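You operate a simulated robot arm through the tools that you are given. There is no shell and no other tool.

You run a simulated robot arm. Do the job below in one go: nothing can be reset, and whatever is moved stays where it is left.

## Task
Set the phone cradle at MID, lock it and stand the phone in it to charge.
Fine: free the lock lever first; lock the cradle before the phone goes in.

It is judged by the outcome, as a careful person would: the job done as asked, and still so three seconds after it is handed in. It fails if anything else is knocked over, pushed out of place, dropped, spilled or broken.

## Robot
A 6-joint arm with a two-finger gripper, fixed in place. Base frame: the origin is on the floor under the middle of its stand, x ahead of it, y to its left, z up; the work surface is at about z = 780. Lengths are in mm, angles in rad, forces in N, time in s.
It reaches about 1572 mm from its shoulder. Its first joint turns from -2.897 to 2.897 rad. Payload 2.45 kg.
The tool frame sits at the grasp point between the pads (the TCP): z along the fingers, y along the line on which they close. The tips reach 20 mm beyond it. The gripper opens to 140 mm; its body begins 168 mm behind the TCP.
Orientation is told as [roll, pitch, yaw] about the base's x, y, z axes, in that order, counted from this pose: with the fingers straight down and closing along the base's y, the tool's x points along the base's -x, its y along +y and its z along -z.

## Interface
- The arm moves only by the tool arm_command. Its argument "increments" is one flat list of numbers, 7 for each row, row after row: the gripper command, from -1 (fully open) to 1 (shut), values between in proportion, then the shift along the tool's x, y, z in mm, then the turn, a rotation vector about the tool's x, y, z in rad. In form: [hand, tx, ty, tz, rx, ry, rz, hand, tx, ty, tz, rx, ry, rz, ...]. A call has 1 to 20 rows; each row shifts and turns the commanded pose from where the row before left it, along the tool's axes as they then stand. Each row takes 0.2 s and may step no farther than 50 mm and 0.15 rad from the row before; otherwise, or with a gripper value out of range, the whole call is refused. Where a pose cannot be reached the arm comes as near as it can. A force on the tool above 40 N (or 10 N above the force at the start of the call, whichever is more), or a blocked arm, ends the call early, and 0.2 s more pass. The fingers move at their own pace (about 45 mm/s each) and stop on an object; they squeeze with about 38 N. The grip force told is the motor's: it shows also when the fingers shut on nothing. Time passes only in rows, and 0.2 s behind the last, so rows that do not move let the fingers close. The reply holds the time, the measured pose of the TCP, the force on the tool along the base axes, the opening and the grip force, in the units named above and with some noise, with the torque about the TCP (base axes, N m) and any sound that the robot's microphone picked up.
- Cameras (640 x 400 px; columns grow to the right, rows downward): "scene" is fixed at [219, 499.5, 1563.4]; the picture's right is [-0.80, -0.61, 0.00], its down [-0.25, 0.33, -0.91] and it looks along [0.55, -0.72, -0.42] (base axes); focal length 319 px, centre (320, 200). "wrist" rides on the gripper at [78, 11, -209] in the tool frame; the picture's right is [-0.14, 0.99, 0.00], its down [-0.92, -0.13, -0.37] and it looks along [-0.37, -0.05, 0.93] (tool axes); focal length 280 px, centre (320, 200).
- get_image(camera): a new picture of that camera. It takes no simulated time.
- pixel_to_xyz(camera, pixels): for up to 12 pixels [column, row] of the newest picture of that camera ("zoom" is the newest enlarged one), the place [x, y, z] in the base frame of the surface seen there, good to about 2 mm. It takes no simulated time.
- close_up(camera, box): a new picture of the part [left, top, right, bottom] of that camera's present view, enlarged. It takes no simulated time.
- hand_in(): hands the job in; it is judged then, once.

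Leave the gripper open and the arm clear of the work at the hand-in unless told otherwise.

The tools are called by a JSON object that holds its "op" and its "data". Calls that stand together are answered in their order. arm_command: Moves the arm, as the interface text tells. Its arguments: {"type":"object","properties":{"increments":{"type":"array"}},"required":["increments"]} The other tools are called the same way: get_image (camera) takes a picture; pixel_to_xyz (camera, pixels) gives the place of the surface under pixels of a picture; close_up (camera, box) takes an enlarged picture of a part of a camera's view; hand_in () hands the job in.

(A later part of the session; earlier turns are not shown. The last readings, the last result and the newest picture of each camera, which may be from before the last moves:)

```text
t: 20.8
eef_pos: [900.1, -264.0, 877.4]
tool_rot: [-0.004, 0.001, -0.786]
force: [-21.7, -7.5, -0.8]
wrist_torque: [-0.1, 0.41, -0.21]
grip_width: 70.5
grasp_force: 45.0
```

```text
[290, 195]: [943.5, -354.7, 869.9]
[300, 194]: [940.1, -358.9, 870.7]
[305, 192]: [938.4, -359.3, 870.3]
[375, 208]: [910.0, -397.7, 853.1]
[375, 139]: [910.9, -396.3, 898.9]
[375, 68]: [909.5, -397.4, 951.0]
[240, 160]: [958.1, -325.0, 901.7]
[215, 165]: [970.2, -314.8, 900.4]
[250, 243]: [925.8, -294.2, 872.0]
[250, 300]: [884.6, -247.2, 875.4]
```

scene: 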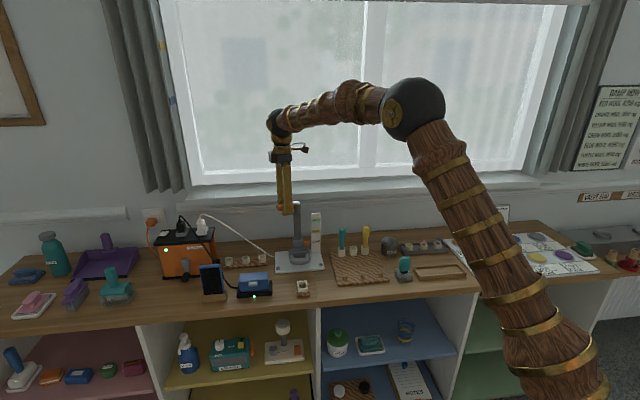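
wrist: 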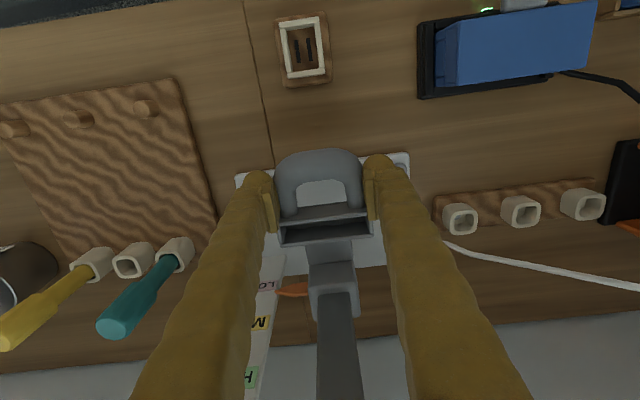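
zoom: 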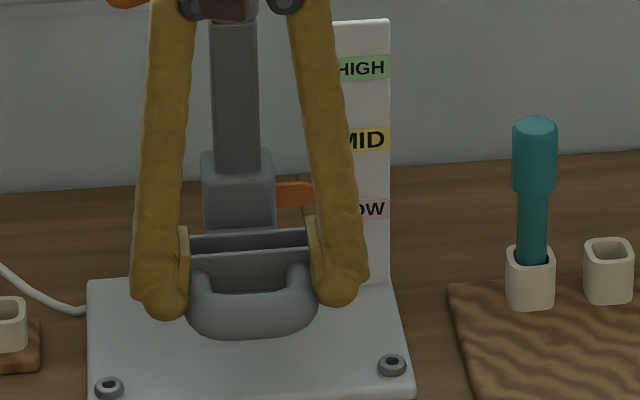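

The pointer is at z≈870, and MID is at ≈901, so I have 31 mm to go. I ease 2 mm to the right to take off the side load while lifting in small rows.

{"op": "arm_command", "data": {"increments": [0.4, 0, -1.5, 0, 0, 0, 0, 0.4, 0, -0.5, -2, 0, 0, 0, 0.4, 0, 0, -2, 0, 0, 0, 0.4, 0, 0, -2, 0, 0, 0]}}

```text
t: 21.8
eef_pos: [898.3, -265.8, 883.9]
tool_rot: [-0.004, 0.001, -0.783]
force: [-10.8, 6.4, 0.4]
wrist_torque: [0.07, 0.11, -0.04]
grip_width: 43.0
grasp_force: 0.8
```

The grip slipped: the opening is 43 mm with no grip force. I look at what happened.

{"op": "get_image", "data": {"camera": "wrist"}}

{"op": "close_up", "data": {"camera": "scene", "box": [260, 190, 340, 280]}}

```text
taken
```

wrist: 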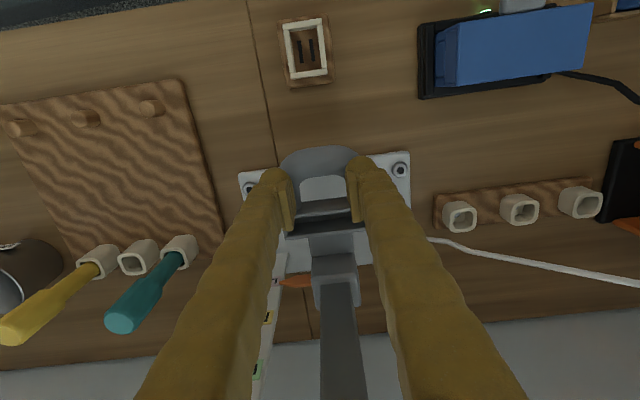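

```text
4.44 times, centred on (300, 235) of scene
```

zoom: 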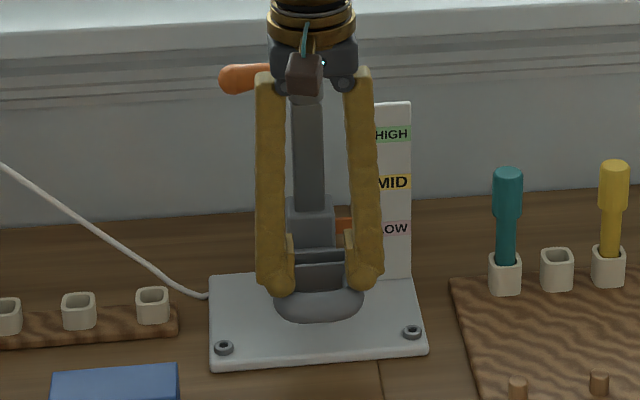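

The fingers slipped up over the loop. I check whether the carriage held its height.

{"op": "pixel_to_xyz", "data": {"camera": "zoom", "pixels": [[340, 226], [346, 225], [310, 202], [320, 250], [320, 310], [320, 258]]}}

```text
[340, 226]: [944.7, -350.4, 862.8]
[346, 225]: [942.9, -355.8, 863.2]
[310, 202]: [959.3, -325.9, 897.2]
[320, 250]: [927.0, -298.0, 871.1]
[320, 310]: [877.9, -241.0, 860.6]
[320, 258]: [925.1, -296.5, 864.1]
```

The pointer is at ≈863, below the 870 I reached. I need to know whether it's sinking, so I lift the hand clear 40 mm, opening the fingers a bit, and read again.

{"op": "arm_command", "data": {"increments": [0.4, 0, 0, -20, 0, 0, 0, 0.4, 0, 0, -20, 0, 0, 0, -0.571, 0, 0, 0, 0, 0, 0, -0.571, 0, 0, 0, 0, 0, 0, -0.571, 0, 0, 0, 0, 0, 0, -0.571, 0, 0, 0, 0, 0, 0]}}

{"op": "close_up", "data": {"camera": "scene", "box": [260, 190, 340, 280]}}

{"op": "pixel_to_xyz", "data": {"camera": "zoom", "pixels": [[340, 226], [340, 230], [346, 225], [310, 202], [310, 206], [320, 310], [318, 255]]}}

{"op": "get_image", "data": {"camera": "wrist"}}

```text
t: 23.2
eef_pos: [898.2, -264.6, 921.5]
tool_rot: [-0.002, 0.001, -0.784]
force: [0.0, -0.2, 0.0]
wrist_torque: [0.03, -0.01, 0.0]
grip_width: 109.9
grasp_force: 0.1
```

```text
4.44 times, centred on (300, 235) of scene
```

zoom: 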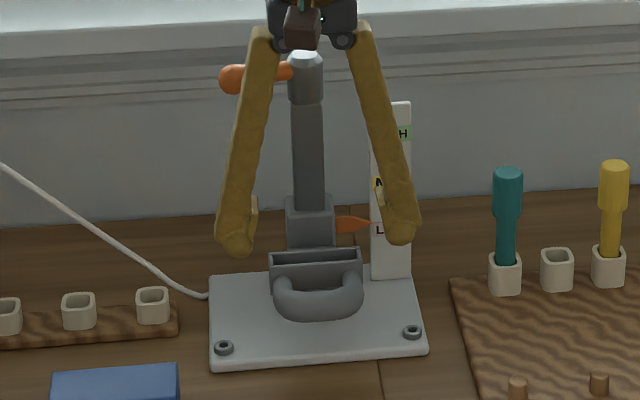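

```text
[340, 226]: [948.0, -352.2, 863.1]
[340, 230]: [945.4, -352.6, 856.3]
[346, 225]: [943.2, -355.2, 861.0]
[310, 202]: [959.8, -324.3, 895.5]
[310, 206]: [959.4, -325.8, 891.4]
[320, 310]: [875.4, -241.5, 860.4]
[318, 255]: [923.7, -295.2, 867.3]
```

```text
taken
```

wrist: 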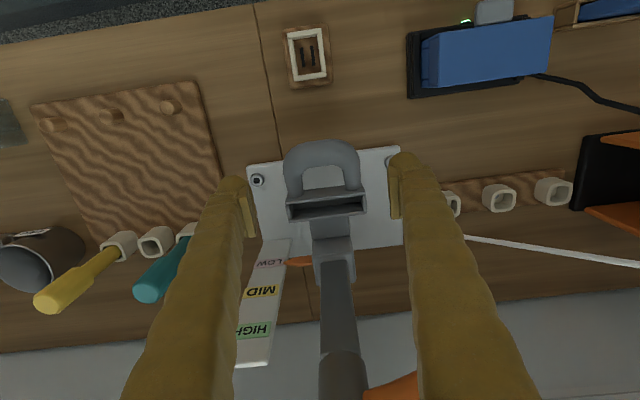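

The carriage stays where it was left (pointer ≈862), so it holds by friction, and I had gripped only the upper half of the loop's tube. I measure the loop now to regrip lower: legs at (293,180) and (353,175), front bar at (322,150).

{"op": "close_up", "data": {"camera": "wrist", "box": [270, 120, 380, 230]}}

```text
3.64 times, centred on (325, 175) of wrist
```

zoom: 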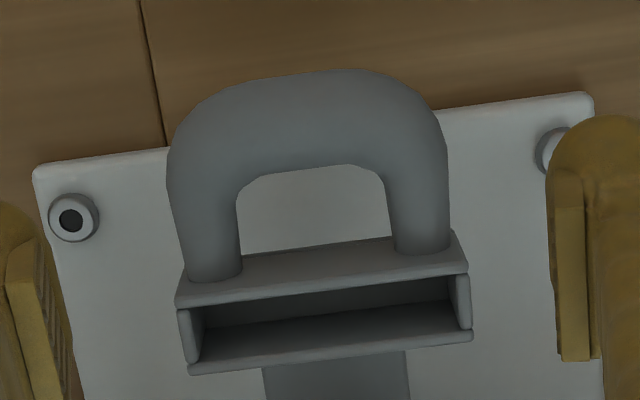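

I measure the loop's legs, bar and the pocket edges in this enlarged picture.

{"op": "pixel_to_xyz", "data": {"camera": "zoom", "pixels": [[205, 215], [178, 215], [235, 240], [420, 210], [447, 210], [395, 230], [310, 110], [310, 85], [310, 150], [178, 305], [467, 270], [470, 335]]}}

{"op": "pixel_to_xyz", "data": {"camera": "zoom", "pixels": [[195, 372], [325, 275], [325, 352], [325, 300], [325, 325], [215, 270], [420, 245], [190, 150], [430, 130], [250, 310], [420, 295]]}}

```text
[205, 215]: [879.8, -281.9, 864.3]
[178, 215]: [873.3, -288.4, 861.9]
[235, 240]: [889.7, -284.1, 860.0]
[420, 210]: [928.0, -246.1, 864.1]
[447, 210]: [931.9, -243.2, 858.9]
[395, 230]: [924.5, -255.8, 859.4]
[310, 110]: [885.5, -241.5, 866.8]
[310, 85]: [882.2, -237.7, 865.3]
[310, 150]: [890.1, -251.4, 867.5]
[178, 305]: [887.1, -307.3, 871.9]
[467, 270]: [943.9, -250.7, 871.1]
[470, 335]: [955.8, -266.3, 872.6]
```

```text
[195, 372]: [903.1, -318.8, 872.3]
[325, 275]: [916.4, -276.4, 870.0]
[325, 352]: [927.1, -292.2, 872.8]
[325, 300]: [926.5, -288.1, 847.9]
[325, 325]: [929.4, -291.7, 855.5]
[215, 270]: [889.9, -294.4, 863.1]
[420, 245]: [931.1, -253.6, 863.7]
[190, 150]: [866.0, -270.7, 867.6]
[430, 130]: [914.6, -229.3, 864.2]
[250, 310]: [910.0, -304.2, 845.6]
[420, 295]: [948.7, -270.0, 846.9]
```

The loop's tube centre is now at z≈859 and its legs' outer width is ~73 mm. My earlier grip was 10 mm too high. I move 6 mm back toward the pocket and lower to z≈857 for a square grip.

{"op": "arm_command", "data": {"increments": [-0.571, -5, 0.5, 15, 0, 0, 0, -0.571, 0, 0, 25, 0, 0, 0, -0.571, 0, 0, 24.5, 0, 0, 0, -0.571, 0, 0, 0, 0, 0, 0]}}

{"op": "get_image", "data": {"camera": "wrist"}}

{"op": "close_up", "data": {"camera": "scene", "box": [260, 190, 340, 280]}}

```text
t: 24.2
eef_pos: [901.4, -269.4, 861.5]
tool_rot: [-0.002, 0.001, -0.786]
force: [0.0, -0.1, -0.3]
wrist_torque: [-0.01, 0.0, 0.02]
grip_width: 109.8
grasp_force: 0.0
```

```text
taken
```

wrist: 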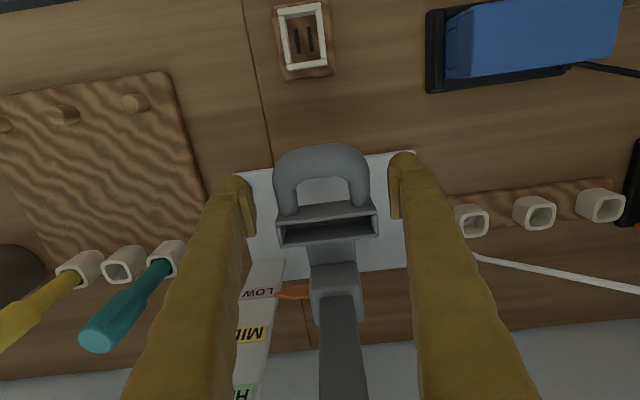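

```text
4.44 times, centred on (300, 235) of scene
```

zoom: 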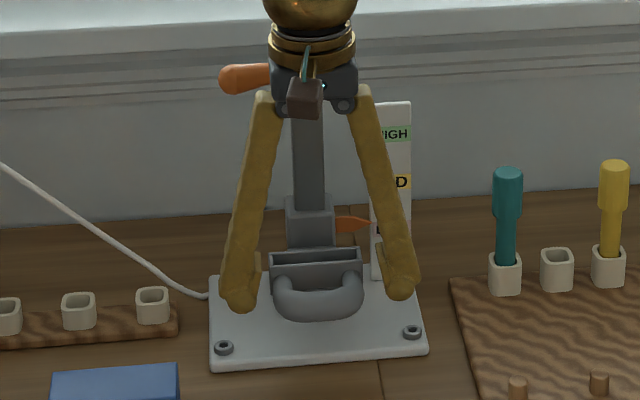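

The loop is centred between the pads (column ~321). I lower 4 mm more and close on it.

{"op": "arm_command", "data": {"increments": [-0.571, 0, 0, 4, 0, 0, 0, -0.2, 0, 0, 0, 0, 0, 0, 0.1, 0, 0, 0, 0, 0, 0, 0.4, 0, 0, 0, 0, 0, 0, 0.4, 0, 0, 0, 0, 0, 0, 0.4, 0, 0, 0, 0, 0, 0, 0.4, 0, 0, 0, 0, 0, 0]}}

{"op": "close_up", "data": {"camera": "scene", "box": [260, 190, 340, 280]}}

```text
t: 25.9
eef_pos: [905.1, -266.9, 856.9]
tool_rot: [-0.003, 0.0, -0.783]
force: [2.4, 3.5, -1.8]
wrist_torque: [0.15, 0.06, -0.34]
grip_width: 84.7
grasp_force: 44.9
stopped in row 7: the force on the tool passed its limit at 41 N (the readings are from after the stop); the commanded pose is now the measured one
```

```text
4.44 times, centred on (300, 235) of scene
```

zoom: 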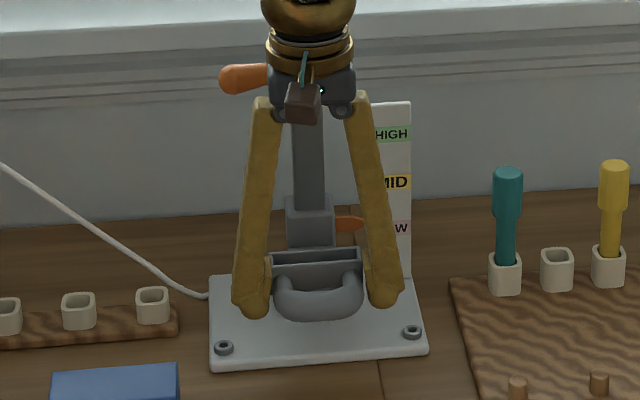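

It stopped at 85 mm: the fingers are catching the pocket's front corners rather than the loop. I open, move 6 mm to the front again, and regrip at this lower height.

{"op": "arm_command", "data": {"increments": [-0.571, 0, 0, 0, 0, 0, 0, -0.571, 0, 0, 0, 0, 0, 0, -0.571, 3.5, 0, 0, 0, 0, 0, -0.571, 3.5, 0, 0, 0, 0, 0, -0.571, 0, 0, 0, 0, 0, 0]}}

{"op": "get_image", "data": {"camera": "wrist"}}

{"op": "close_up", "data": {"camera": "scene", "box": [260, 190, 340, 280]}}

```text
t: 27.1
eef_pos: [899.8, -263.0, 855.7]
tool_rot: [-0.002, 0.001, -0.782]
force: [0.1, 0.5, 0.2]
wrist_torque: [0.02, 0.02, -0.02]
grip_width: 109.8
grasp_force: 0.1
```

```text
taken
```

wrist: 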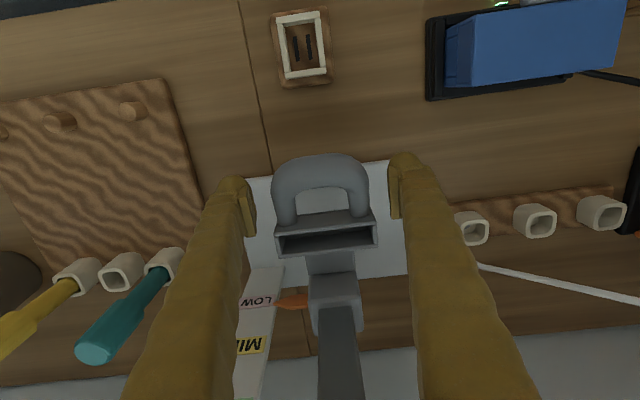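

```text
4.44 times, centred on (300, 235) of scene
```

zoom: 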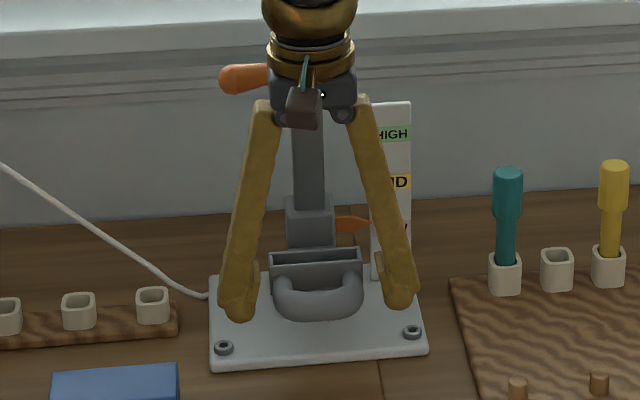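

Centred again, now 96 mm in front of the post and low on the tube. I close.

{"op": "arm_command", "data": {"increments": [-0.2, 0, 0, 0, 0, 0, 0, 0.1, 0, 0, 0, 0, 0, 0, 0.3, 0, 0, 0, 0, 0, 0, 0.3, 0, 0, 0, 0, 0, 0, 0.3, 0, 0, 0, 0, 0, 0]}}

{"op": "get_image", "data": {"camera": "wrist"}}

{"op": "close_up", "data": {"camera": "scene", "box": [260, 190, 340, 280]}}

```text
t: 28.3
eef_pos: [900.5, -263.4, 857.5]
tool_rot: [-0.002, 0.001, -0.784]
force: [5.9, 5.6, -1.2]
wrist_torque: [0.03, 0.0, -0.15]
grip_width: 73.6
grasp_force: 45.5
```

```text
taken
```

wrist: 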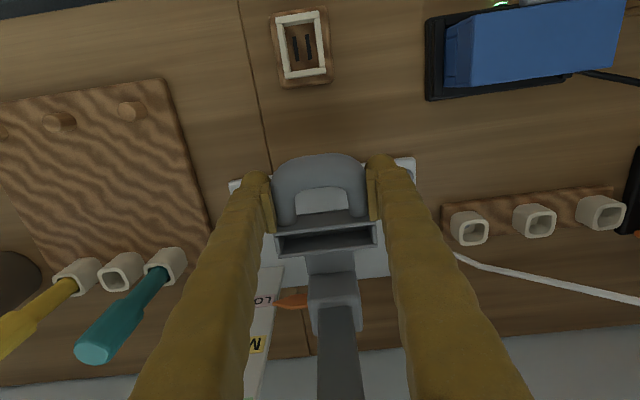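

```text
4.44 times, centred on (300, 235) of scene
```

zoom: 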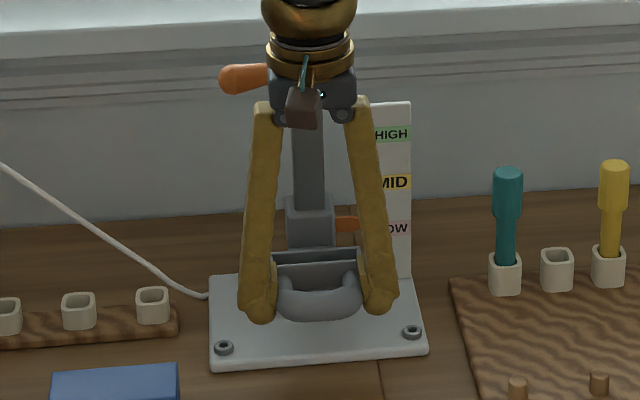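

A good centred grip at 73.6 mm with little side load. I lift 10 mm in 2.5 mm rows.

{"op": "arm_command", "data": {"increments": [0.3, 0, 0, -2.5, 0, 0, 0, 0.3, 0, 0, -2.5, 0, 0, 0, 0.3, 0, 0, -2.5, 0, 0, 0, 0.3, 0, 0, -2.5, 0, 0, 0]}}

```text
t: 29.3
eef_pos: [900.0, -263.0, 866.9]
tool_rot: [0.0, -0.001, -0.784]
force: [19.7, -1.7, -0.8]
wrist_torque: [0.0, -0.14, -0.3]
grip_width: 73.4
grasp_force: 44.5
```

Lifted about 10 mm, and the grip holds. There's a 20 N side force, so I ease 1 mm left and 1.5 mm back, and lift another 10 mm.

{"op": "arm_command", "data": {"increments": [0.3, -1.5, 1, 0, 0, 0, 0, 0.3, 0, 0, -2.5, 0, 0, 0, 0.3, 0, 0, -2.5, 0, 0, 0, 0.3, 0, 0, -2.5, 0, 0, 0, 0.3, 0, 0, -2.5, 0, 0, 0]}}

{"op": "close_up", "data": {"camera": "scene", "box": [260, 190, 340, 280]}}

```text
t: 30.5
eef_pos: [899.7, -263.7, 877.8]
tool_rot: [-0.001, 0.001, -0.784]
force: [-29.6, 13.6, -1.0]
wrist_torque: [-0.09, 0.2, -0.29]
grip_width: 73.5
grasp_force: 44.8
```

```text
4.44 times, centred on (300, 235) of scene
```

zoom: 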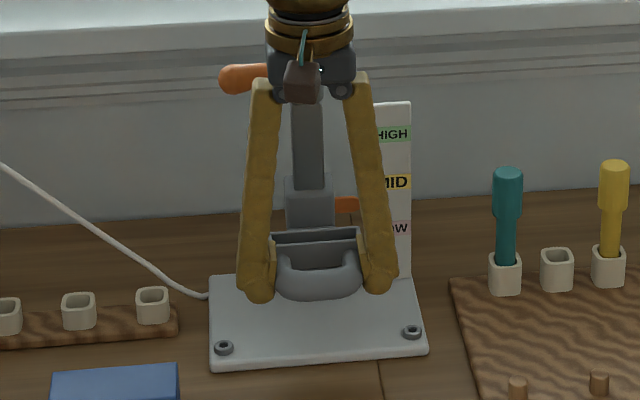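

The carriage is still with the hand, with the pointer now near z≈880. I correct the side load (1.3 mm front, 0.5 mm right) and lift another 10 mm.

{"op": "arm_command", "data": {"increments": [0.3, 1.2, -0.5, 0, 0, 0, 0, 0.3, 0, 0, -2.5, 0, 0, 0, 0.3, 0, 0, -2.5, 0, 0, 0, 0.3, 0, 0, -2.5, 0, 0, 0, 0.3, 0, 0, -2.5, 0, 0, 0]}}

{"op": "close_up", "data": {"camera": "scene", "box": [260, 190, 340, 280]}}

```text
t: 31.7
eef_pos: [899.2, -263.8, 887.2]
tool_rot: [0.0, -0.001, -0.784]
force: [3.6, 0.4, -1.5]
wrist_torque: [-0.08, -0.05, -0.18]
grip_width: 73.6
grasp_force: 45.3
```

```text
4.44 times, centred on (300, 235) of scene
```

zoom: 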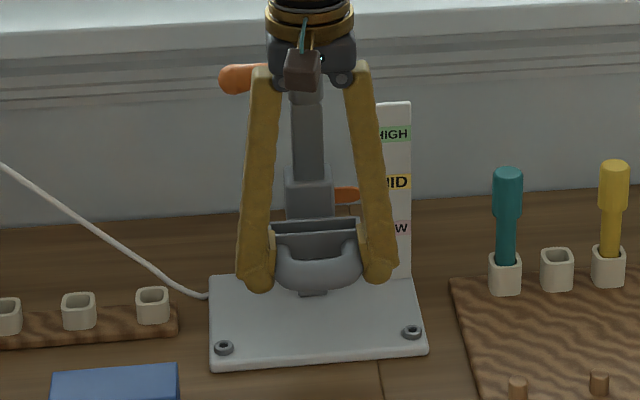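

I read the pointer's and labels' heights precisely: pointer at zoom pixel (345,195), MID label at (395,182).

{"op": "pixel_to_xyz", "data": {"camera": "zoom", "pixels": [[340, 195], [345, 195], [352, 194], [342, 190], [342, 200], [400, 182], [400, 175], [400, 189], [400, 228], [400, 134], [310, 225], [320, 250]]}}

```text
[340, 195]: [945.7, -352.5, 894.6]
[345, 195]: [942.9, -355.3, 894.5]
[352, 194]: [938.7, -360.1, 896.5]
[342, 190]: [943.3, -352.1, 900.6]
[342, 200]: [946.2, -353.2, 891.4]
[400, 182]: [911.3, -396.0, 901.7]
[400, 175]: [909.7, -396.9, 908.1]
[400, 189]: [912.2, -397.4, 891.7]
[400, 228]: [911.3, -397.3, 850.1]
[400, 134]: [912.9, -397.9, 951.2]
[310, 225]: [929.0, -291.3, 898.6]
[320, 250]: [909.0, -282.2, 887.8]
```

The pointer's middle is at ≈894.5 and MID's middle at ≈901, so about 6.5 mm remains. I lift that.

{"op": "arm_command", "data": {"increments": [0.3, 0, 0, -2.2, 0, 0, 0, 0.3, 0, 0, -2.2, 0, 0, 0, 0.3, 0, 0, -2.1, 0, 0, 0, 0.3, 0, 0, 0, 0, 0, 0]}}

{"op": "close_up", "data": {"camera": "scene", "box": [260, 190, 340, 280]}}

{"op": "pixel_to_xyz", "data": {"camera": "zoom", "pixels": [[340, 189], [345, 189], [350, 188], [340, 185], [340, 193], [400, 182], [400, 175], [400, 189]]}}

{"op": "close_up", "data": {"camera": "wrist", "box": [210, 220, 370, 360]}}

```text
t: 32.7
eef_pos: [899.5, -262.1, 895.8]
tool_rot: [-0.004, 0.0, -0.785]
force: [16.3, -8.4, 0.2]
wrist_torque: [-0.04, -0.02, -0.22]
grip_width: 73.3
grasp_force: 44.3
```

```text
4.44 times, centred on (300, 235) of scene
```

zoom: 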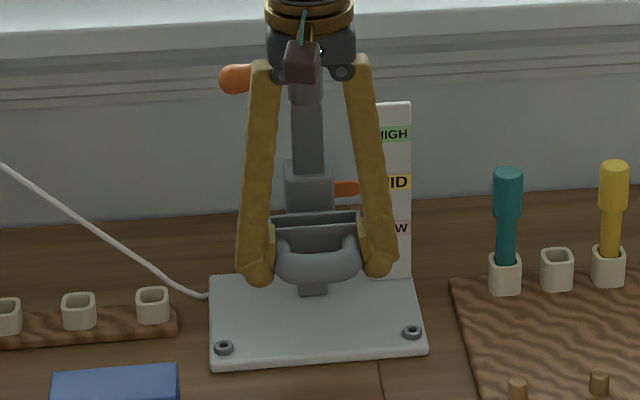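

```text
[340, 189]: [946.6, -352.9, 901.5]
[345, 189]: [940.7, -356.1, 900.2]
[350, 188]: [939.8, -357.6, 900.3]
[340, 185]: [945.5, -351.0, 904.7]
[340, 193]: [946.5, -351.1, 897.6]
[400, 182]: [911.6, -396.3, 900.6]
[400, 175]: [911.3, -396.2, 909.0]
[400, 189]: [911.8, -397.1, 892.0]
```

```text
2.86 times, centred on (290, 290) of wrist
```

zoom: 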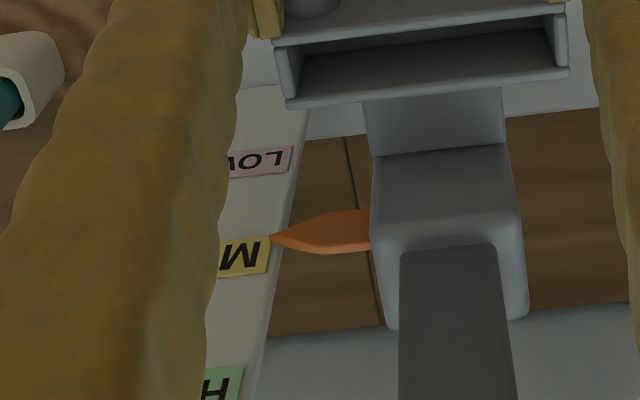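

The pointer middle reads ≈900.5 against MID's 900.6, so it's on the mark. I ease off the side load (0.8 mm back), then open the fingers.

{"op": "arm_command", "data": {"increments": [0.3, -0.8, 0.3, 0, 0, 0, 0, -0.571, 0, 0, 0, 0, 0, 0, -0.571, 0, 0, 0, 0, 0, 0, -0.571, 0, 0, 0, 0, 0, 0, -0.571, 0, 0, 0, 0, 0, 0]}}

{"op": "close_up", "data": {"camera": "scene", "box": [260, 190, 340, 280]}}

{"op": "pixel_to_xyz", "data": {"camera": "zoom", "pixels": [[340, 189], [345, 189], [350, 188], [340, 185], [340, 193], [355, 189], [310, 170], [320, 215], [400, 182]]}}

{"op": "get_image", "data": {"camera": "wrist"}}

```text
t: 33.9
eef_pos: [899.5, -262.2, 894.7]
tool_rot: [-0.002, 0.001, -0.782]
force: [0.4, -0.1, 0.1]
wrist_torque: [0.02, -0.01, 0.0]
grip_width: 110.1
grasp_force: 0.1
```

```text
4.44 times, centred on (300, 235) of scene
```

zoom: 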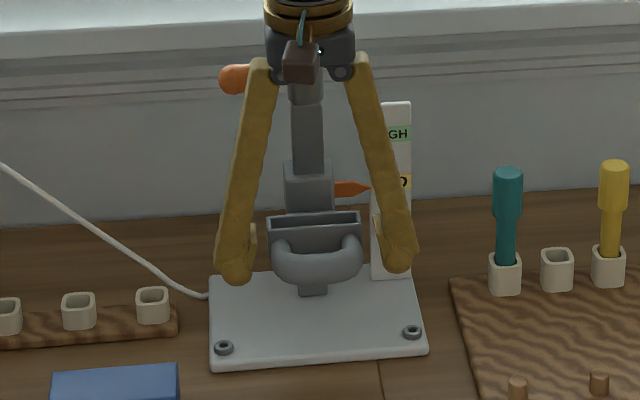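

```text
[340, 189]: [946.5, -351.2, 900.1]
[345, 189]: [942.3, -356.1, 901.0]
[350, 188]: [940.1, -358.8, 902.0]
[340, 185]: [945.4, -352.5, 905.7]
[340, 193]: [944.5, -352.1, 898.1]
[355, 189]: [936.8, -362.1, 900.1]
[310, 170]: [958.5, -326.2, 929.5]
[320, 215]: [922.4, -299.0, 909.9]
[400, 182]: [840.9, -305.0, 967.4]
```

```text
taken
```

wrist: 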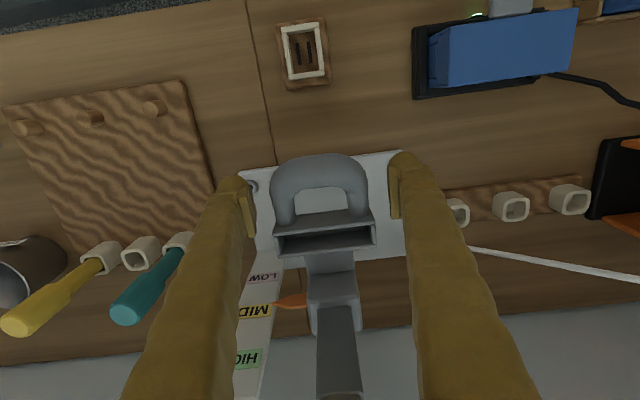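

The carriage stays at MID (pointer ≈900.5). I rise straight up clear of it, then turn the tool to the lever's angle (yaw ≈1.03) and narrow the fingers to 45 mm.

{"op": "arm_command", "data": {"increments": [-0.571, 0, 0, -42, 0, 0, 0, -0.571, 0, 0, -42, 0, 0, 0, -0.571, 0, 0, -42, 0, 0, 0, -0.571, 0, 0, -42, 0, 0, 0, -0.571, 0, 0, -42, 0, 0, 0, -0.571, 0, 0, -42, 0, 0, 0, 0.35, 0, 0, 0, 0, 0, -0.14, 0.35, 0, 0, 0, 0, 0, -0.14, 0.35, 0, 0, 0, 0, 0, -0.14, 0.35, 0, 0, 0, 0, 0, -0.14, 0.35, 0, 0, 0, 0, 0, -0.14, 0.35, 0, 0, 0, 0, 0, -0.14, 0.35, 0, 0, 0, 0, 0, -0.14, 0.35, 0, 0, 0, 0, 0, -0.14, 0.35, 0, 0, 0, 0, 0, -0.14, 0.35, 0, 0, 0, 0, 0, -0.14, 0.35, 0, 0, 0, 0, 0, -0.14, 0.35, 0, 0, 0, 0, 0, -0.14, 0.35, 0, 0, 0, 0, 0, -0.135]}}

{"op": "get_image", "data": {"camera": "wrist"}}

{"op": "close_up", "data": {"camera": "scene", "box": [230, 130, 370, 280]}}

```text
t: 37.9
eef_pos: [901.3, -263.0, 1146.7]
tool_rot: [0.001, 0.001, 1.034]
force: [-0.3, 0.6, 0.5]
wrist_torque: [0.0, 0.01, -0.02]
grip_width: 45.6
grasp_force: 0.1
```

```text
taken
```

wrist: 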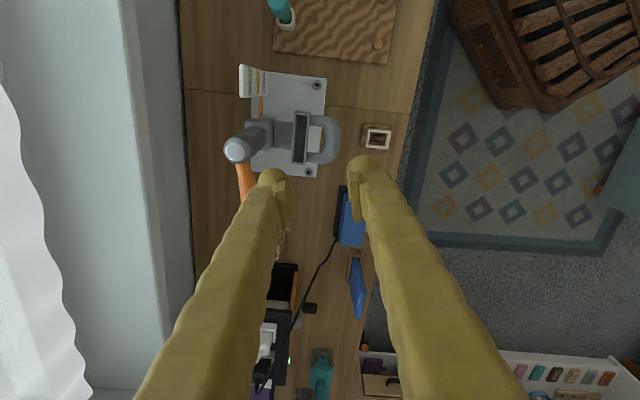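

```text
2.67 times, centred on (300, 205) of scene
```

zoom: 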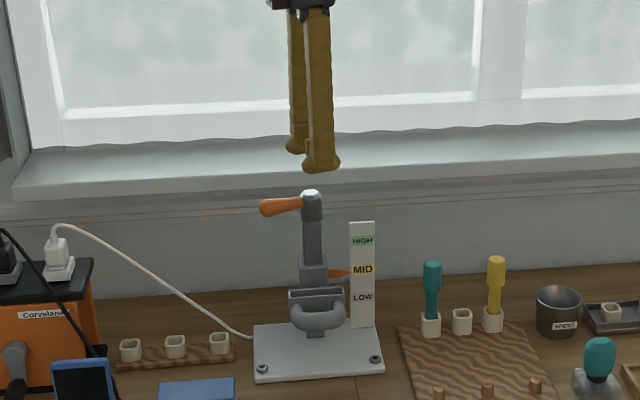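

The pointer still stands at MID. I move across above the lever: delta (90,-28) in base, and lower to z≈1105.

{"op": "arm_command", "data": {"increments": [0.35, -11, -45.8, 0, 0, 0, 0, 0.35, -11, -45.8, 0, 0, 0, 0, 0.35, 0, 0, 40, 0, 0, 0, 0.35, 0, 0, 0, 0, 0, 0]}}

{"op": "get_image", "data": {"camera": "wrist"}}

```text
t: 38.9
eef_pos: [989.8, -289.1, 1107.7]
tool_rot: [-0.001, 0.001, 1.032]
force: [0.3, 0.3, -0.5]
wrist_torque: [0.03, -0.02, 0.0]
grip_width: 45.5
grasp_force: 0.0
```

```text
taken
```

wrist: 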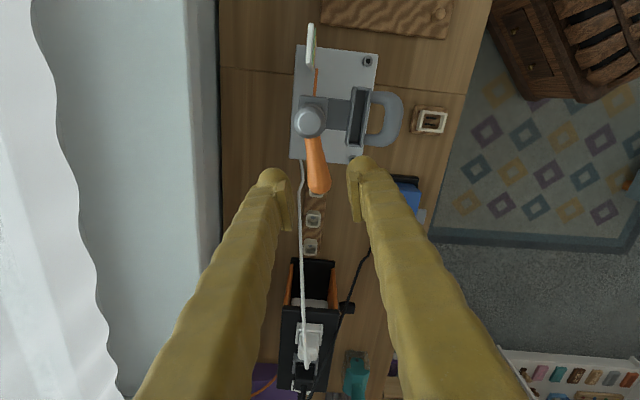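

The lever (tip at (319,188)) lies between the fingertips (288/352). I lower 79 mm to straddle it.

{"op": "arm_command", "data": {"increments": [0.35, 0, 0, 30, 0, 0, 0, 0.35, 0, 0, 30, 0, 0, 0, 0.35, 0, 0, 19, 0, 0, 0, 0.35, 0, 0, 0, 0, 0, 0]}}

{"op": "get_image", "data": {"camera": "wrist"}}

```text
t: 39.9
eef_pos: [989.5, -290.0, 1025.1]
tool_rot: [0.001, 0.003, 1.031]
force: [0.3, -0.2, 0.0]
wrist_torque: [0.03, -0.01, -0.04]
grip_width: 45.6
grasp_force: 0.0
```

```text
taken
```

wrist: 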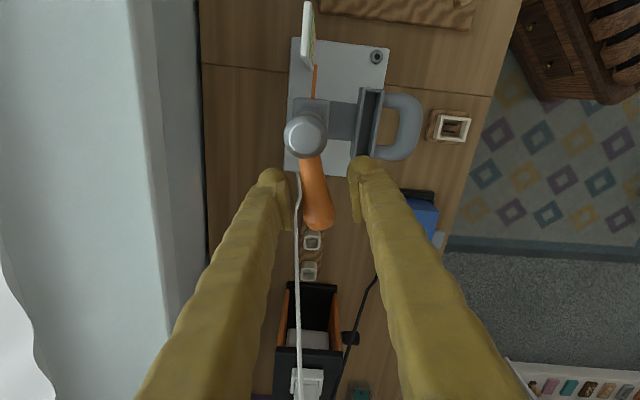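

The fingers straddle the lever. I narrow to 30 mm and swing it clockwise about the post axis, back toward where it was locked.

{"op": "arm_command", "data": {"increments": [0.571, 0, 0, 0, 0, 0, 0, 0.571, 0, 0, 0, 0, 0, 0, 0.571, 0.24, -4.87, 0, 0, 0, 0.1, 0.571, 0.24, -4.87, 0, 0, 0, 0.1, 0.571, 0.24, -4.87, 0, 0, 0, 0.1, 0.571, 0.24, -4.87, 0, 0, 0, 0.1, 0.571, 0.24, -4.87, 0, 0, 0, 0.1]}}

{"op": "get_image", "data": {"camera": "wrist"}}

```text
t: 41.5
eef_pos: [1008.6, -308.8, 1026.7]
tool_rot: [-0.001, 0.001, 0.532]
force: [-0.2, 0.3, -0.4]
wrist_torque: [0.02, -0.01, -0.01]
grip_width: 30.3
grasp_force: 0.4
```

```text
taken
```

wrist: 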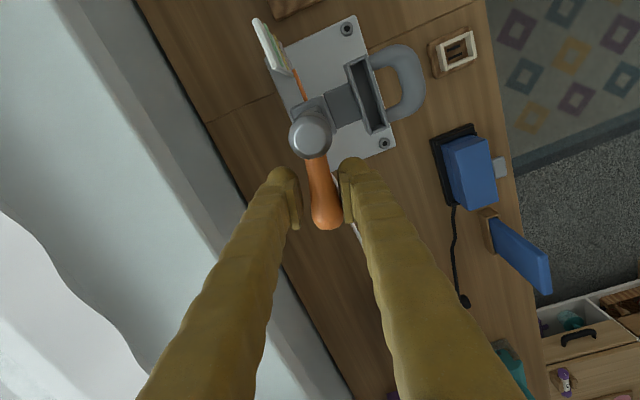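

The lever follows the right finger, turning freely. I go on clockwise by another 0.6 rad in the same steps.

{"op": "arm_command", "data": {"increments": [0.571, 0.24, -4.87, 0, 0, 0, 0.1, 0.571, 0.24, -4.87, 0, 0, 0, 0.1, 0.571, 0.24, -4.87, 0, 0, 0, 0.1, 0.571, 0.24, -4.87, 0, 0, 0, 0.1, 0.571, 0.24, -4.87, 0, 0, 0, 0.1, 0.571, 0.24, -4.87, 0, 0, 0, 0.1]}}

{"op": "get_image", "data": {"camera": "wrist"}}

```text
t: 42.9
eef_pos: [1016.1, -338.2, 1025.8]
tool_rot: [0.0, 0.003, -0.069]
force: [-0.1, -0.2, -0.1]
wrist_torque: [-0.02, 0.03, -0.01]
grip_width: 30.2
grasp_force: 0.3
```

```text
taken
```

wrist: 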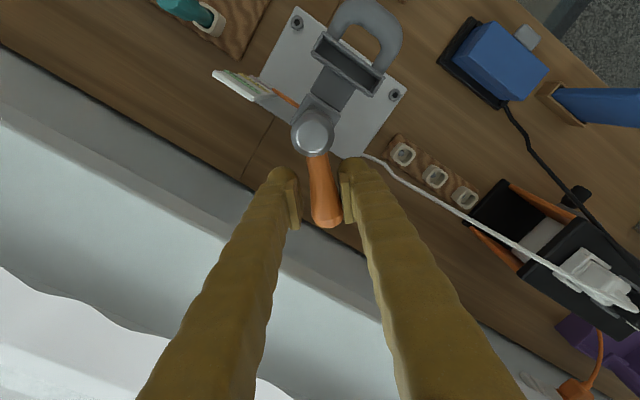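

Still free. I continue in 0.1 rad steps, looking for the clockwise stop.

{"op": "arm_command", "data": {"increments": [0.571, 0.24, -4.87, 0, 0, 0, 0.1, 0.571, 0.24, -4.87, 0, 0, 0, 0.1, 0.571, 0.24, -4.87, 0, 0, 0, 0.1]}}

{"op": "get_image", "data": {"camera": "wrist"}}

```text
t: 43.7
eef_pos: [1013.0, -350.4, 1025.4]
tool_rot: [0.001, 0.003, -0.371]
force: [-1.4, 29.7, 0.6]
wrist_torque: [0.04, 0.03, 0.75]
grip_width: 47.2
grasp_force: 12.5
```

```text
taken
```

wrist: 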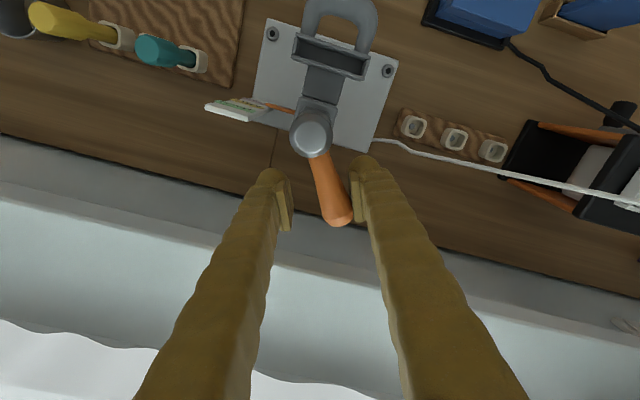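

The lever met its clockwise stop (about 30 N, the finger gave way a little), near its original angle. I open the fingers in place to release it, then lift straight up.

{"op": "arm_command", "data": {"increments": [0.1, 0, 0, 0, 0, 0, 0, 0.1, 0, 0, 0, 0, 0, 0, 0.1, 0, 2, 0, 0, 0, 0, 0.1, 0, 0, -30, 0, 0, 0, 0.1, 0, 0, -30, 0, 0, 0, 0.1, 0, 0, -30, 0, 0, 0]}}

{"op": "get_image", "data": {"camera": "wrist"}}

{"op": "close_up", "data": {"camera": "scene", "box": [260, 190, 340, 280]}}

```text
t: 45.1
eef_pos: [1010.5, -349.9, 1115.5]
tool_rot: [-0.001, 0.002, -0.37]
force: [-0.2, -0.1, -0.7]
wrist_torque: [-0.01, 0.01, 0.03]
grip_width: 63.2
grasp_force: 0.1
```

```text
taken
```

wrist: 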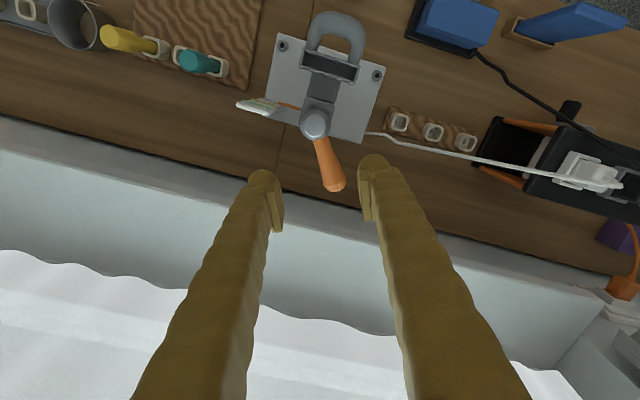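

```text
4.44 times, centred on (300, 235) of scene
```

zoom: 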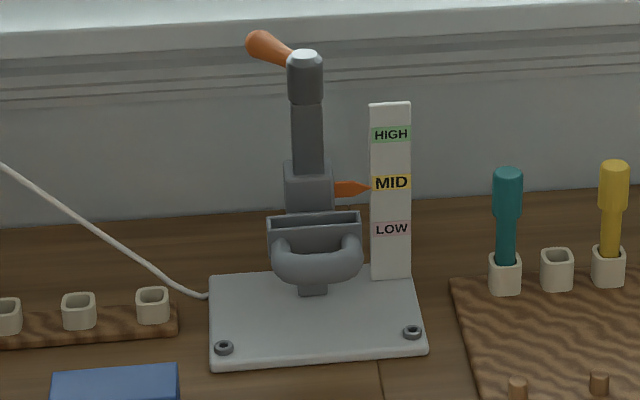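

The lever is back at its starting angle, and the pointer stands on MID. I measure both again to confirm.

{"op": "pixel_to_xyz", "data": {"camera": "zoom", "pixels": [[340, 189], [350, 188], [362, 188], [391, 182], [391, 174], [391, 190], [391, 229], [391, 134], [258, 42], [315, 215], [300, 260], [318, 280]]}}

{"op": "pixel_to_xyz", "data": {"camera": "wrist", "pixels": [[315, 123], [320, 145], [328, 165], [335, 182], [336, 25], [335, 55], [330, 72], [305, 62], [357, 60]]}}

```text
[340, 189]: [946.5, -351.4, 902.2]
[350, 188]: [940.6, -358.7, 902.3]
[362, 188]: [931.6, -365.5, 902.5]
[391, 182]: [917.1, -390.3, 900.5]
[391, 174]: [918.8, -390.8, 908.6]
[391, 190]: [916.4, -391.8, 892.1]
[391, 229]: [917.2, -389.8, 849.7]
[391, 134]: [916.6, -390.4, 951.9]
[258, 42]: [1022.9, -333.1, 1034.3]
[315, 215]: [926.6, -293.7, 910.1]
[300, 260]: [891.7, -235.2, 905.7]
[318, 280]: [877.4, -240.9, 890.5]
```

```text
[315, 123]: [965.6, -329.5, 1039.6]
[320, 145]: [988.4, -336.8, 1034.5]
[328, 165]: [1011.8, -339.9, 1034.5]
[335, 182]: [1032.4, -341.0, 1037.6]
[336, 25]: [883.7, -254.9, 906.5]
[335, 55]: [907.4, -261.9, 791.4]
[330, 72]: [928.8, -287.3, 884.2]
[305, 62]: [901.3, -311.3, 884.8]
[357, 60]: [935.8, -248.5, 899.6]
```

Pointer tip reads ≈902 against MID 900.5, so it's on the mark. To be sure the lock holds before the phone goes in, I'll press very lightly on the loop's front bar from above with closed fingers. First I turn to yaw -0.785, close the fingers and move above the bar.

{"op": "arm_command", "data": {"increments": [0.6, 0, 0, 0, 0, 0, 0.138, 1, 0, 0, 0, 0, 0, 0.138, 1, 0, 0, 0, 0, 0, 0.139, 1, 39.7, -4.2, 0, 0, 0, 0, 1, 39.7, -4.2, 0, 0, 0, 0, 1, 39.7, -4.2, 0, 0, 0, 0, 1, 39.7, -4.2, 0, 0, 0, 0, 1, 0, 0, 44, 0, 0, 0, 1, 0, 0, 44, 0, 0, 0, 1, 0, 0, 44, 0, 0, 0, 1, 0, 0, 40, 0, 0, 0, 1, 0, 0, 0, 0, 0, 0]}}

{"op": "get_image", "data": {"camera": "wrist"}}

{"op": "close_up", "data": {"camera": "scene", "box": [260, 190, 340, 280]}}

```text
t: 47.7
eef_pos: [887.5, -250.4, 946.1]
tool_rot: [-0.001, -0.002, -0.784]
force: [-0.2, 0.7, 1.2]
wrist_torque: [0.0, 0.01, -0.02]
grip_width: 0.3
grasp_force: 29.3
```

```text
taken
```

wrist: 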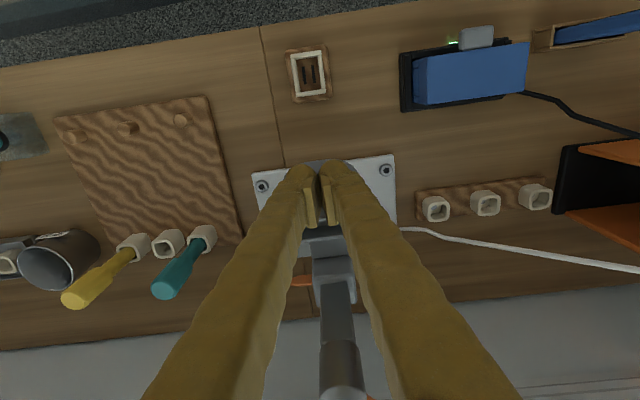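

```text
4.44 times, centred on (300, 235) of scene
```

zoom: 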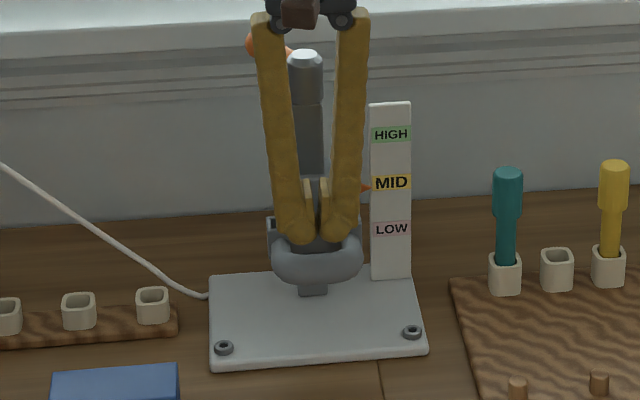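

The tips hover ~19 mm above the bar. I lower 16 mm, then in 1 mm rows.

{"op": "arm_command", "data": {"increments": [1, 0, 0, 8, 0, 0, 0, 1, 0, 0, 8, 0, 0, 0, 1, 0, 0, 1, 0, 0, 0, 1, 0, 0, 1, 0, 0, 0]}}

```text
t: 48.7
eef_pos: [887.9, -249.2, 926.7]
tool_rot: [-0.002, 0.001, -0.784]
force: [0.4, -0.5, -0.5]
wrist_torque: [0.02, -0.01, 0.0]
grip_width: 0.0
grasp_force: 30.0
```

No contact yet. I go down in 1 mm rows, one or two at a time.

{"op": "arm_command", "data": {"increments": [1, 0, 0, 1, 0, 0, 0, 1, 0, 0, 1, 0, 0, 0]}}

```text
t: 49.3
eef_pos: [887.8, -248.9, 924.0]
tool_rot: [-0.002, 0.0, -0.784]
force: [-2.3, 2.3, 5.6]
wrist_torque: [0.04, 0.03, 0.04]
grip_width: 6.0
grasp_force: 29.2
```

Contact: 5.6 N upward on the tool. One more millimetre tells whether the carriage gives.

{"op": "arm_command", "data": {"increments": [1, 0, 0, 1, 0, 0, 0]}}

{"op": "close_up", "data": {"camera": "scene", "box": [260, 190, 340, 280]}}

```text
t: 49.7
eef_pos: [886.8, -247.9, 924.0]
tool_rot: [-0.003, 0.0, -0.782]
force: [-6.3, 0.8, 13.6]
wrist_torque: [0.06, 0.13, 0.0]
grip_width: 6.2
grasp_force: 29.1
```

```text
4.44 times, centred on (300, 235) of scene
```

zoom: 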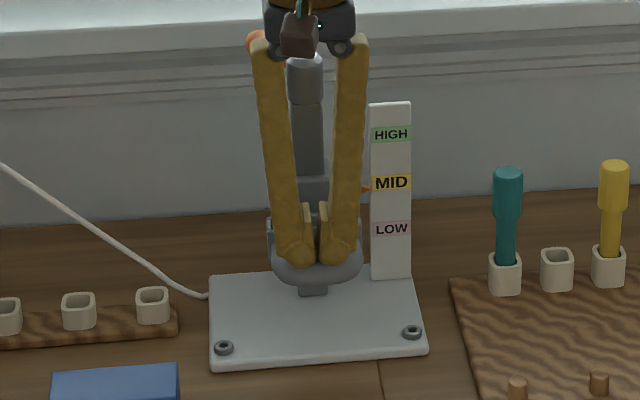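

The force climbs to 13.6 N with no give, while the free carriage moved at about 1 N: the lock holds. I rise off it, open the fingers and go over to the phone, stopping above it to look.

{"op": "arm_command", "data": {"increments": [1, 0, 0, -10, 0, 0, 0, 1, 0, 0, -40, 0, 0, 0, 1, 0, 0, -45, 0, 0, 0, 1, 0, 0, -45, 0, 0, 0, 1, 0, 0, -45, 0, 0, 0, -0.571, 14, 43, 0, 0, 0, 0, -0.571, 14, 43, 0, 0, 0, 0, -0.571, 14, 43, 0, 0, 0, 0, -0.571, 14, 43, 0, 0, 0, 0, -0.571, 14, 43, 0, 0, 0, 0, -0.571, 14, 43, 0, 0, 0, 0, -0.571, 14, 43, 0, 0, 0, 0, -0.571, 0, 0, 0, 0, 0, 0]}}

{"op": "get_image", "data": {"camera": "wrist"}}

{"op": "get_image", "data": {"camera": "scene"}}

```text
t: 52.5
eef_pos: [1030.7, 35.1, 1110.4]
tool_rot: [-0.002, 0.001, -0.784]
force: [-0.1, -0.5, 0.8]
wrist_torque: [0.02, 0.0, -0.02]
grip_width: 109.7
grasp_force: 0.0
```

```text
taken
```

wrist: 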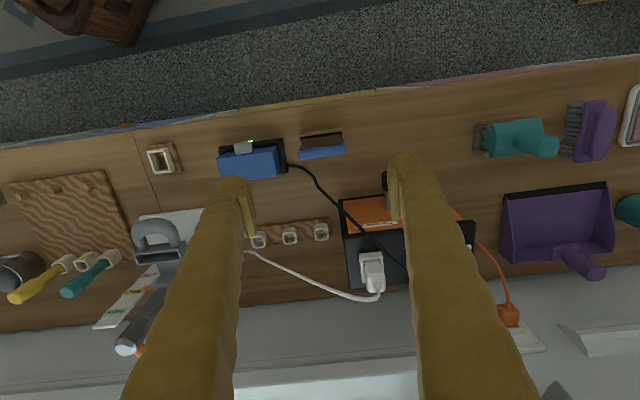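

```text
taken
```

scene: 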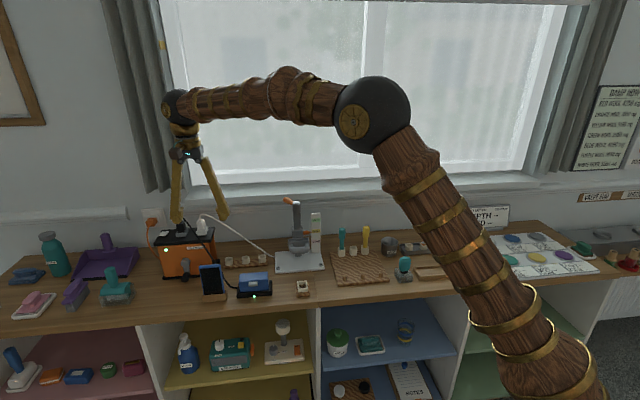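

The phone in its rest is at (321,147) in the wrist picture. I enlarge and measure it.

{"op": "close_up", "data": {"camera": "wrist", "box": [285, 120, 357, 165]}}

{"op": "close_up", "data": {"camera": "scene", "box": [180, 250, 244, 310]}}

```text
8.89 times, centred on (321, 142) of wrist
```

zoom: 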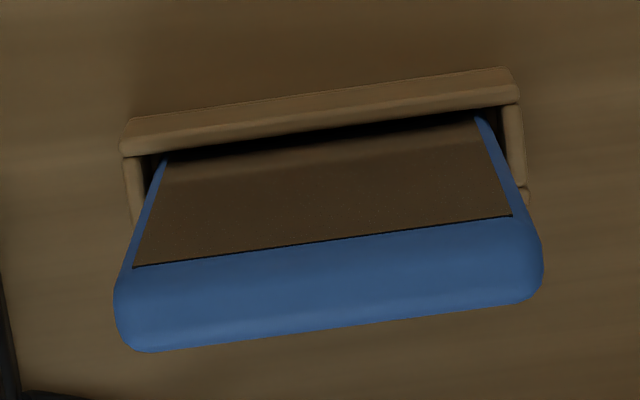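

```text
6.67 times, centred on (212, 280) of scene
```

zoom: 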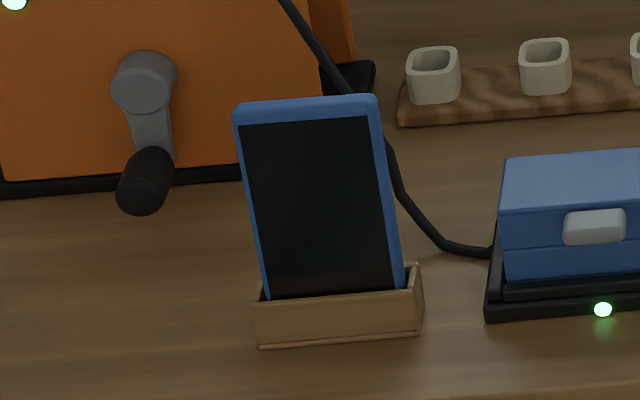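

I repeat the wrist enlargement so I can measure the phone's top corners and rest edges in it.

{"op": "close_up", "data": {"camera": "wrist", "box": [285, 120, 357, 165]}}

{"op": "pixel_to_xyz", "data": {"camera": "zoom", "pixels": [[120, 295], [540, 262], [150, 345], [522, 297], [330, 325], [330, 255], [320, 200], [330, 150], [170, 180], [490, 160], [150, 270], [500, 222]]}}

{"op": "pixel_to_xyz", "data": {"camera": "zoom", "pixels": [[330, 300], [230, 320], [430, 300], [330, 330], [130, 150], [515, 90], [320, 120], [525, 195], [135, 190], [505, 75], [125, 130], [335, 280]]}}

```text
8.89 times, centred on (321, 142) of wrist
```

zoom: 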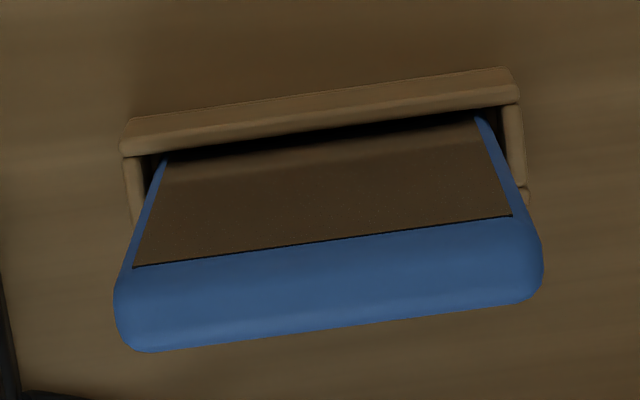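

```text
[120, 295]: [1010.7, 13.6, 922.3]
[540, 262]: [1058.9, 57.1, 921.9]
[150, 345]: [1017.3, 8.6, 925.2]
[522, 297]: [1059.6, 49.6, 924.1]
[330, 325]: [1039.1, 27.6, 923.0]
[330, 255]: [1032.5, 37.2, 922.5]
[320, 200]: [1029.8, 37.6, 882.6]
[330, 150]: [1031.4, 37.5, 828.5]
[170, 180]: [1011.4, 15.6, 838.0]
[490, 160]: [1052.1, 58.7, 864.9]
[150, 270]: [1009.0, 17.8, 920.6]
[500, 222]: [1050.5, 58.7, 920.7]
```

```text
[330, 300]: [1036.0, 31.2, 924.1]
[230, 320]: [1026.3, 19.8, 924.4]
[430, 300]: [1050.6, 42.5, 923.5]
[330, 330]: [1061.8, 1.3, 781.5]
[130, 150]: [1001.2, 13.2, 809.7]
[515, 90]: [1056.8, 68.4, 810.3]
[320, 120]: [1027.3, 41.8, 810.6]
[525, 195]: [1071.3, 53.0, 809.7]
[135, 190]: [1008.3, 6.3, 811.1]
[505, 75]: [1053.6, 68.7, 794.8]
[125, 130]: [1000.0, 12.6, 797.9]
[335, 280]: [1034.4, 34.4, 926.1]
```

The phone stands upright, 45° like the stand: about 66 mm wide, 12–13 mm thick, top at z≈924, centre (1036,34). Before going down I check heights of the neighbours: the power station, its plugs and the blue dock.

{"op": "pixel_to_xyz", "data": {"camera": "scene", "pixels": [[185, 236], [205, 240], [182, 222], [200, 225], [190, 250], [212, 245], [215, 232], [255, 275], [240, 280], [226, 281], [199, 215], [213, 250]]}}

{"op": "pixel_to_xyz", "data": {"camera": "wrist", "pixels": [[250, 160], [280, 150], [300, 175], [370, 215], [380, 265], [386, 185], [350, 230], [320, 190]]}}

```text
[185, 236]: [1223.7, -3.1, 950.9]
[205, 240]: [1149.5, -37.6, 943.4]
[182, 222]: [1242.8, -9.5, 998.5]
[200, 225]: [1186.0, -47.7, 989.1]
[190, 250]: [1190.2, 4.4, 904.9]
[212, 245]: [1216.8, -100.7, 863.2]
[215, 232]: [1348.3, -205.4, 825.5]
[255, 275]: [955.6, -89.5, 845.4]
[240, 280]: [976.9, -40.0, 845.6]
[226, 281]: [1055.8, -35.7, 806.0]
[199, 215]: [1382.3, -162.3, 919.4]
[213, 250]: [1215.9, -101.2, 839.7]
```

```text
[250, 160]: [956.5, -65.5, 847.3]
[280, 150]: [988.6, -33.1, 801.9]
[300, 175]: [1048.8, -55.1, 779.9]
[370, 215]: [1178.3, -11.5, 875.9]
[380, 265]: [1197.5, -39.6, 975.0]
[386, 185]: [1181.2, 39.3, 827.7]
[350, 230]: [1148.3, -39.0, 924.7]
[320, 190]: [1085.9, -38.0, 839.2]
```

The dock's top is z≈847 and the power station is 130 mm behind the phone, so fingers reaching down to z≈870 stay clear. I move 5 mm back and 2.8 mm left, and lower to z≈930, then look.

{"op": "arm_command", "data": {"increments": [-0.571, -5, 2.8, 0, 0, 0, 0, -0.571, 0, 0, 45, 0, 0, 0, -0.571, 0, 0, 45, 0, 0, 0, -0.571, 0, 0, 45, 0, 0, 0, -0.571, 0, 0, 45, 0, 0, 0, -0.571, 0, 0, 0, 0, 0, 0]}}

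{"op": "get_image", "data": {"camera": "wrist"}}

{"op": "close_up", "data": {"camera": "scene", "box": [160, 190, 270, 310]}}

```text
t: 53.9
eef_pos: [1033.9, 33.7, 932.1]
tool_rot: [-0.003, 0.0, -0.784]
force: [-0.5, -0.6, -0.5]
wrist_torque: [-0.01, -0.01, -0.02]
grip_width: 110.0
grasp_force: 0.0
```

```text
taken
```

wrist: 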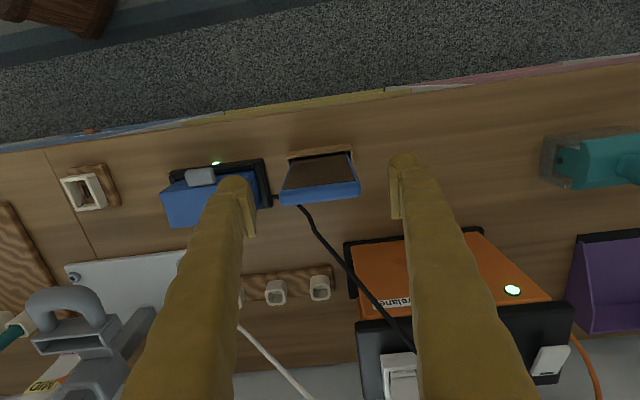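

```text
3.33 times, centred on (215, 250) of scene
```

zoom: 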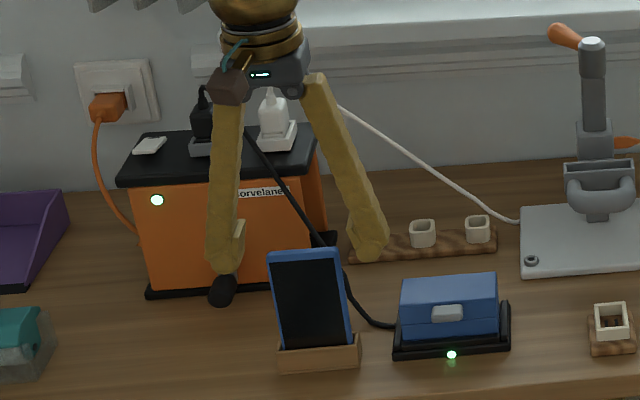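

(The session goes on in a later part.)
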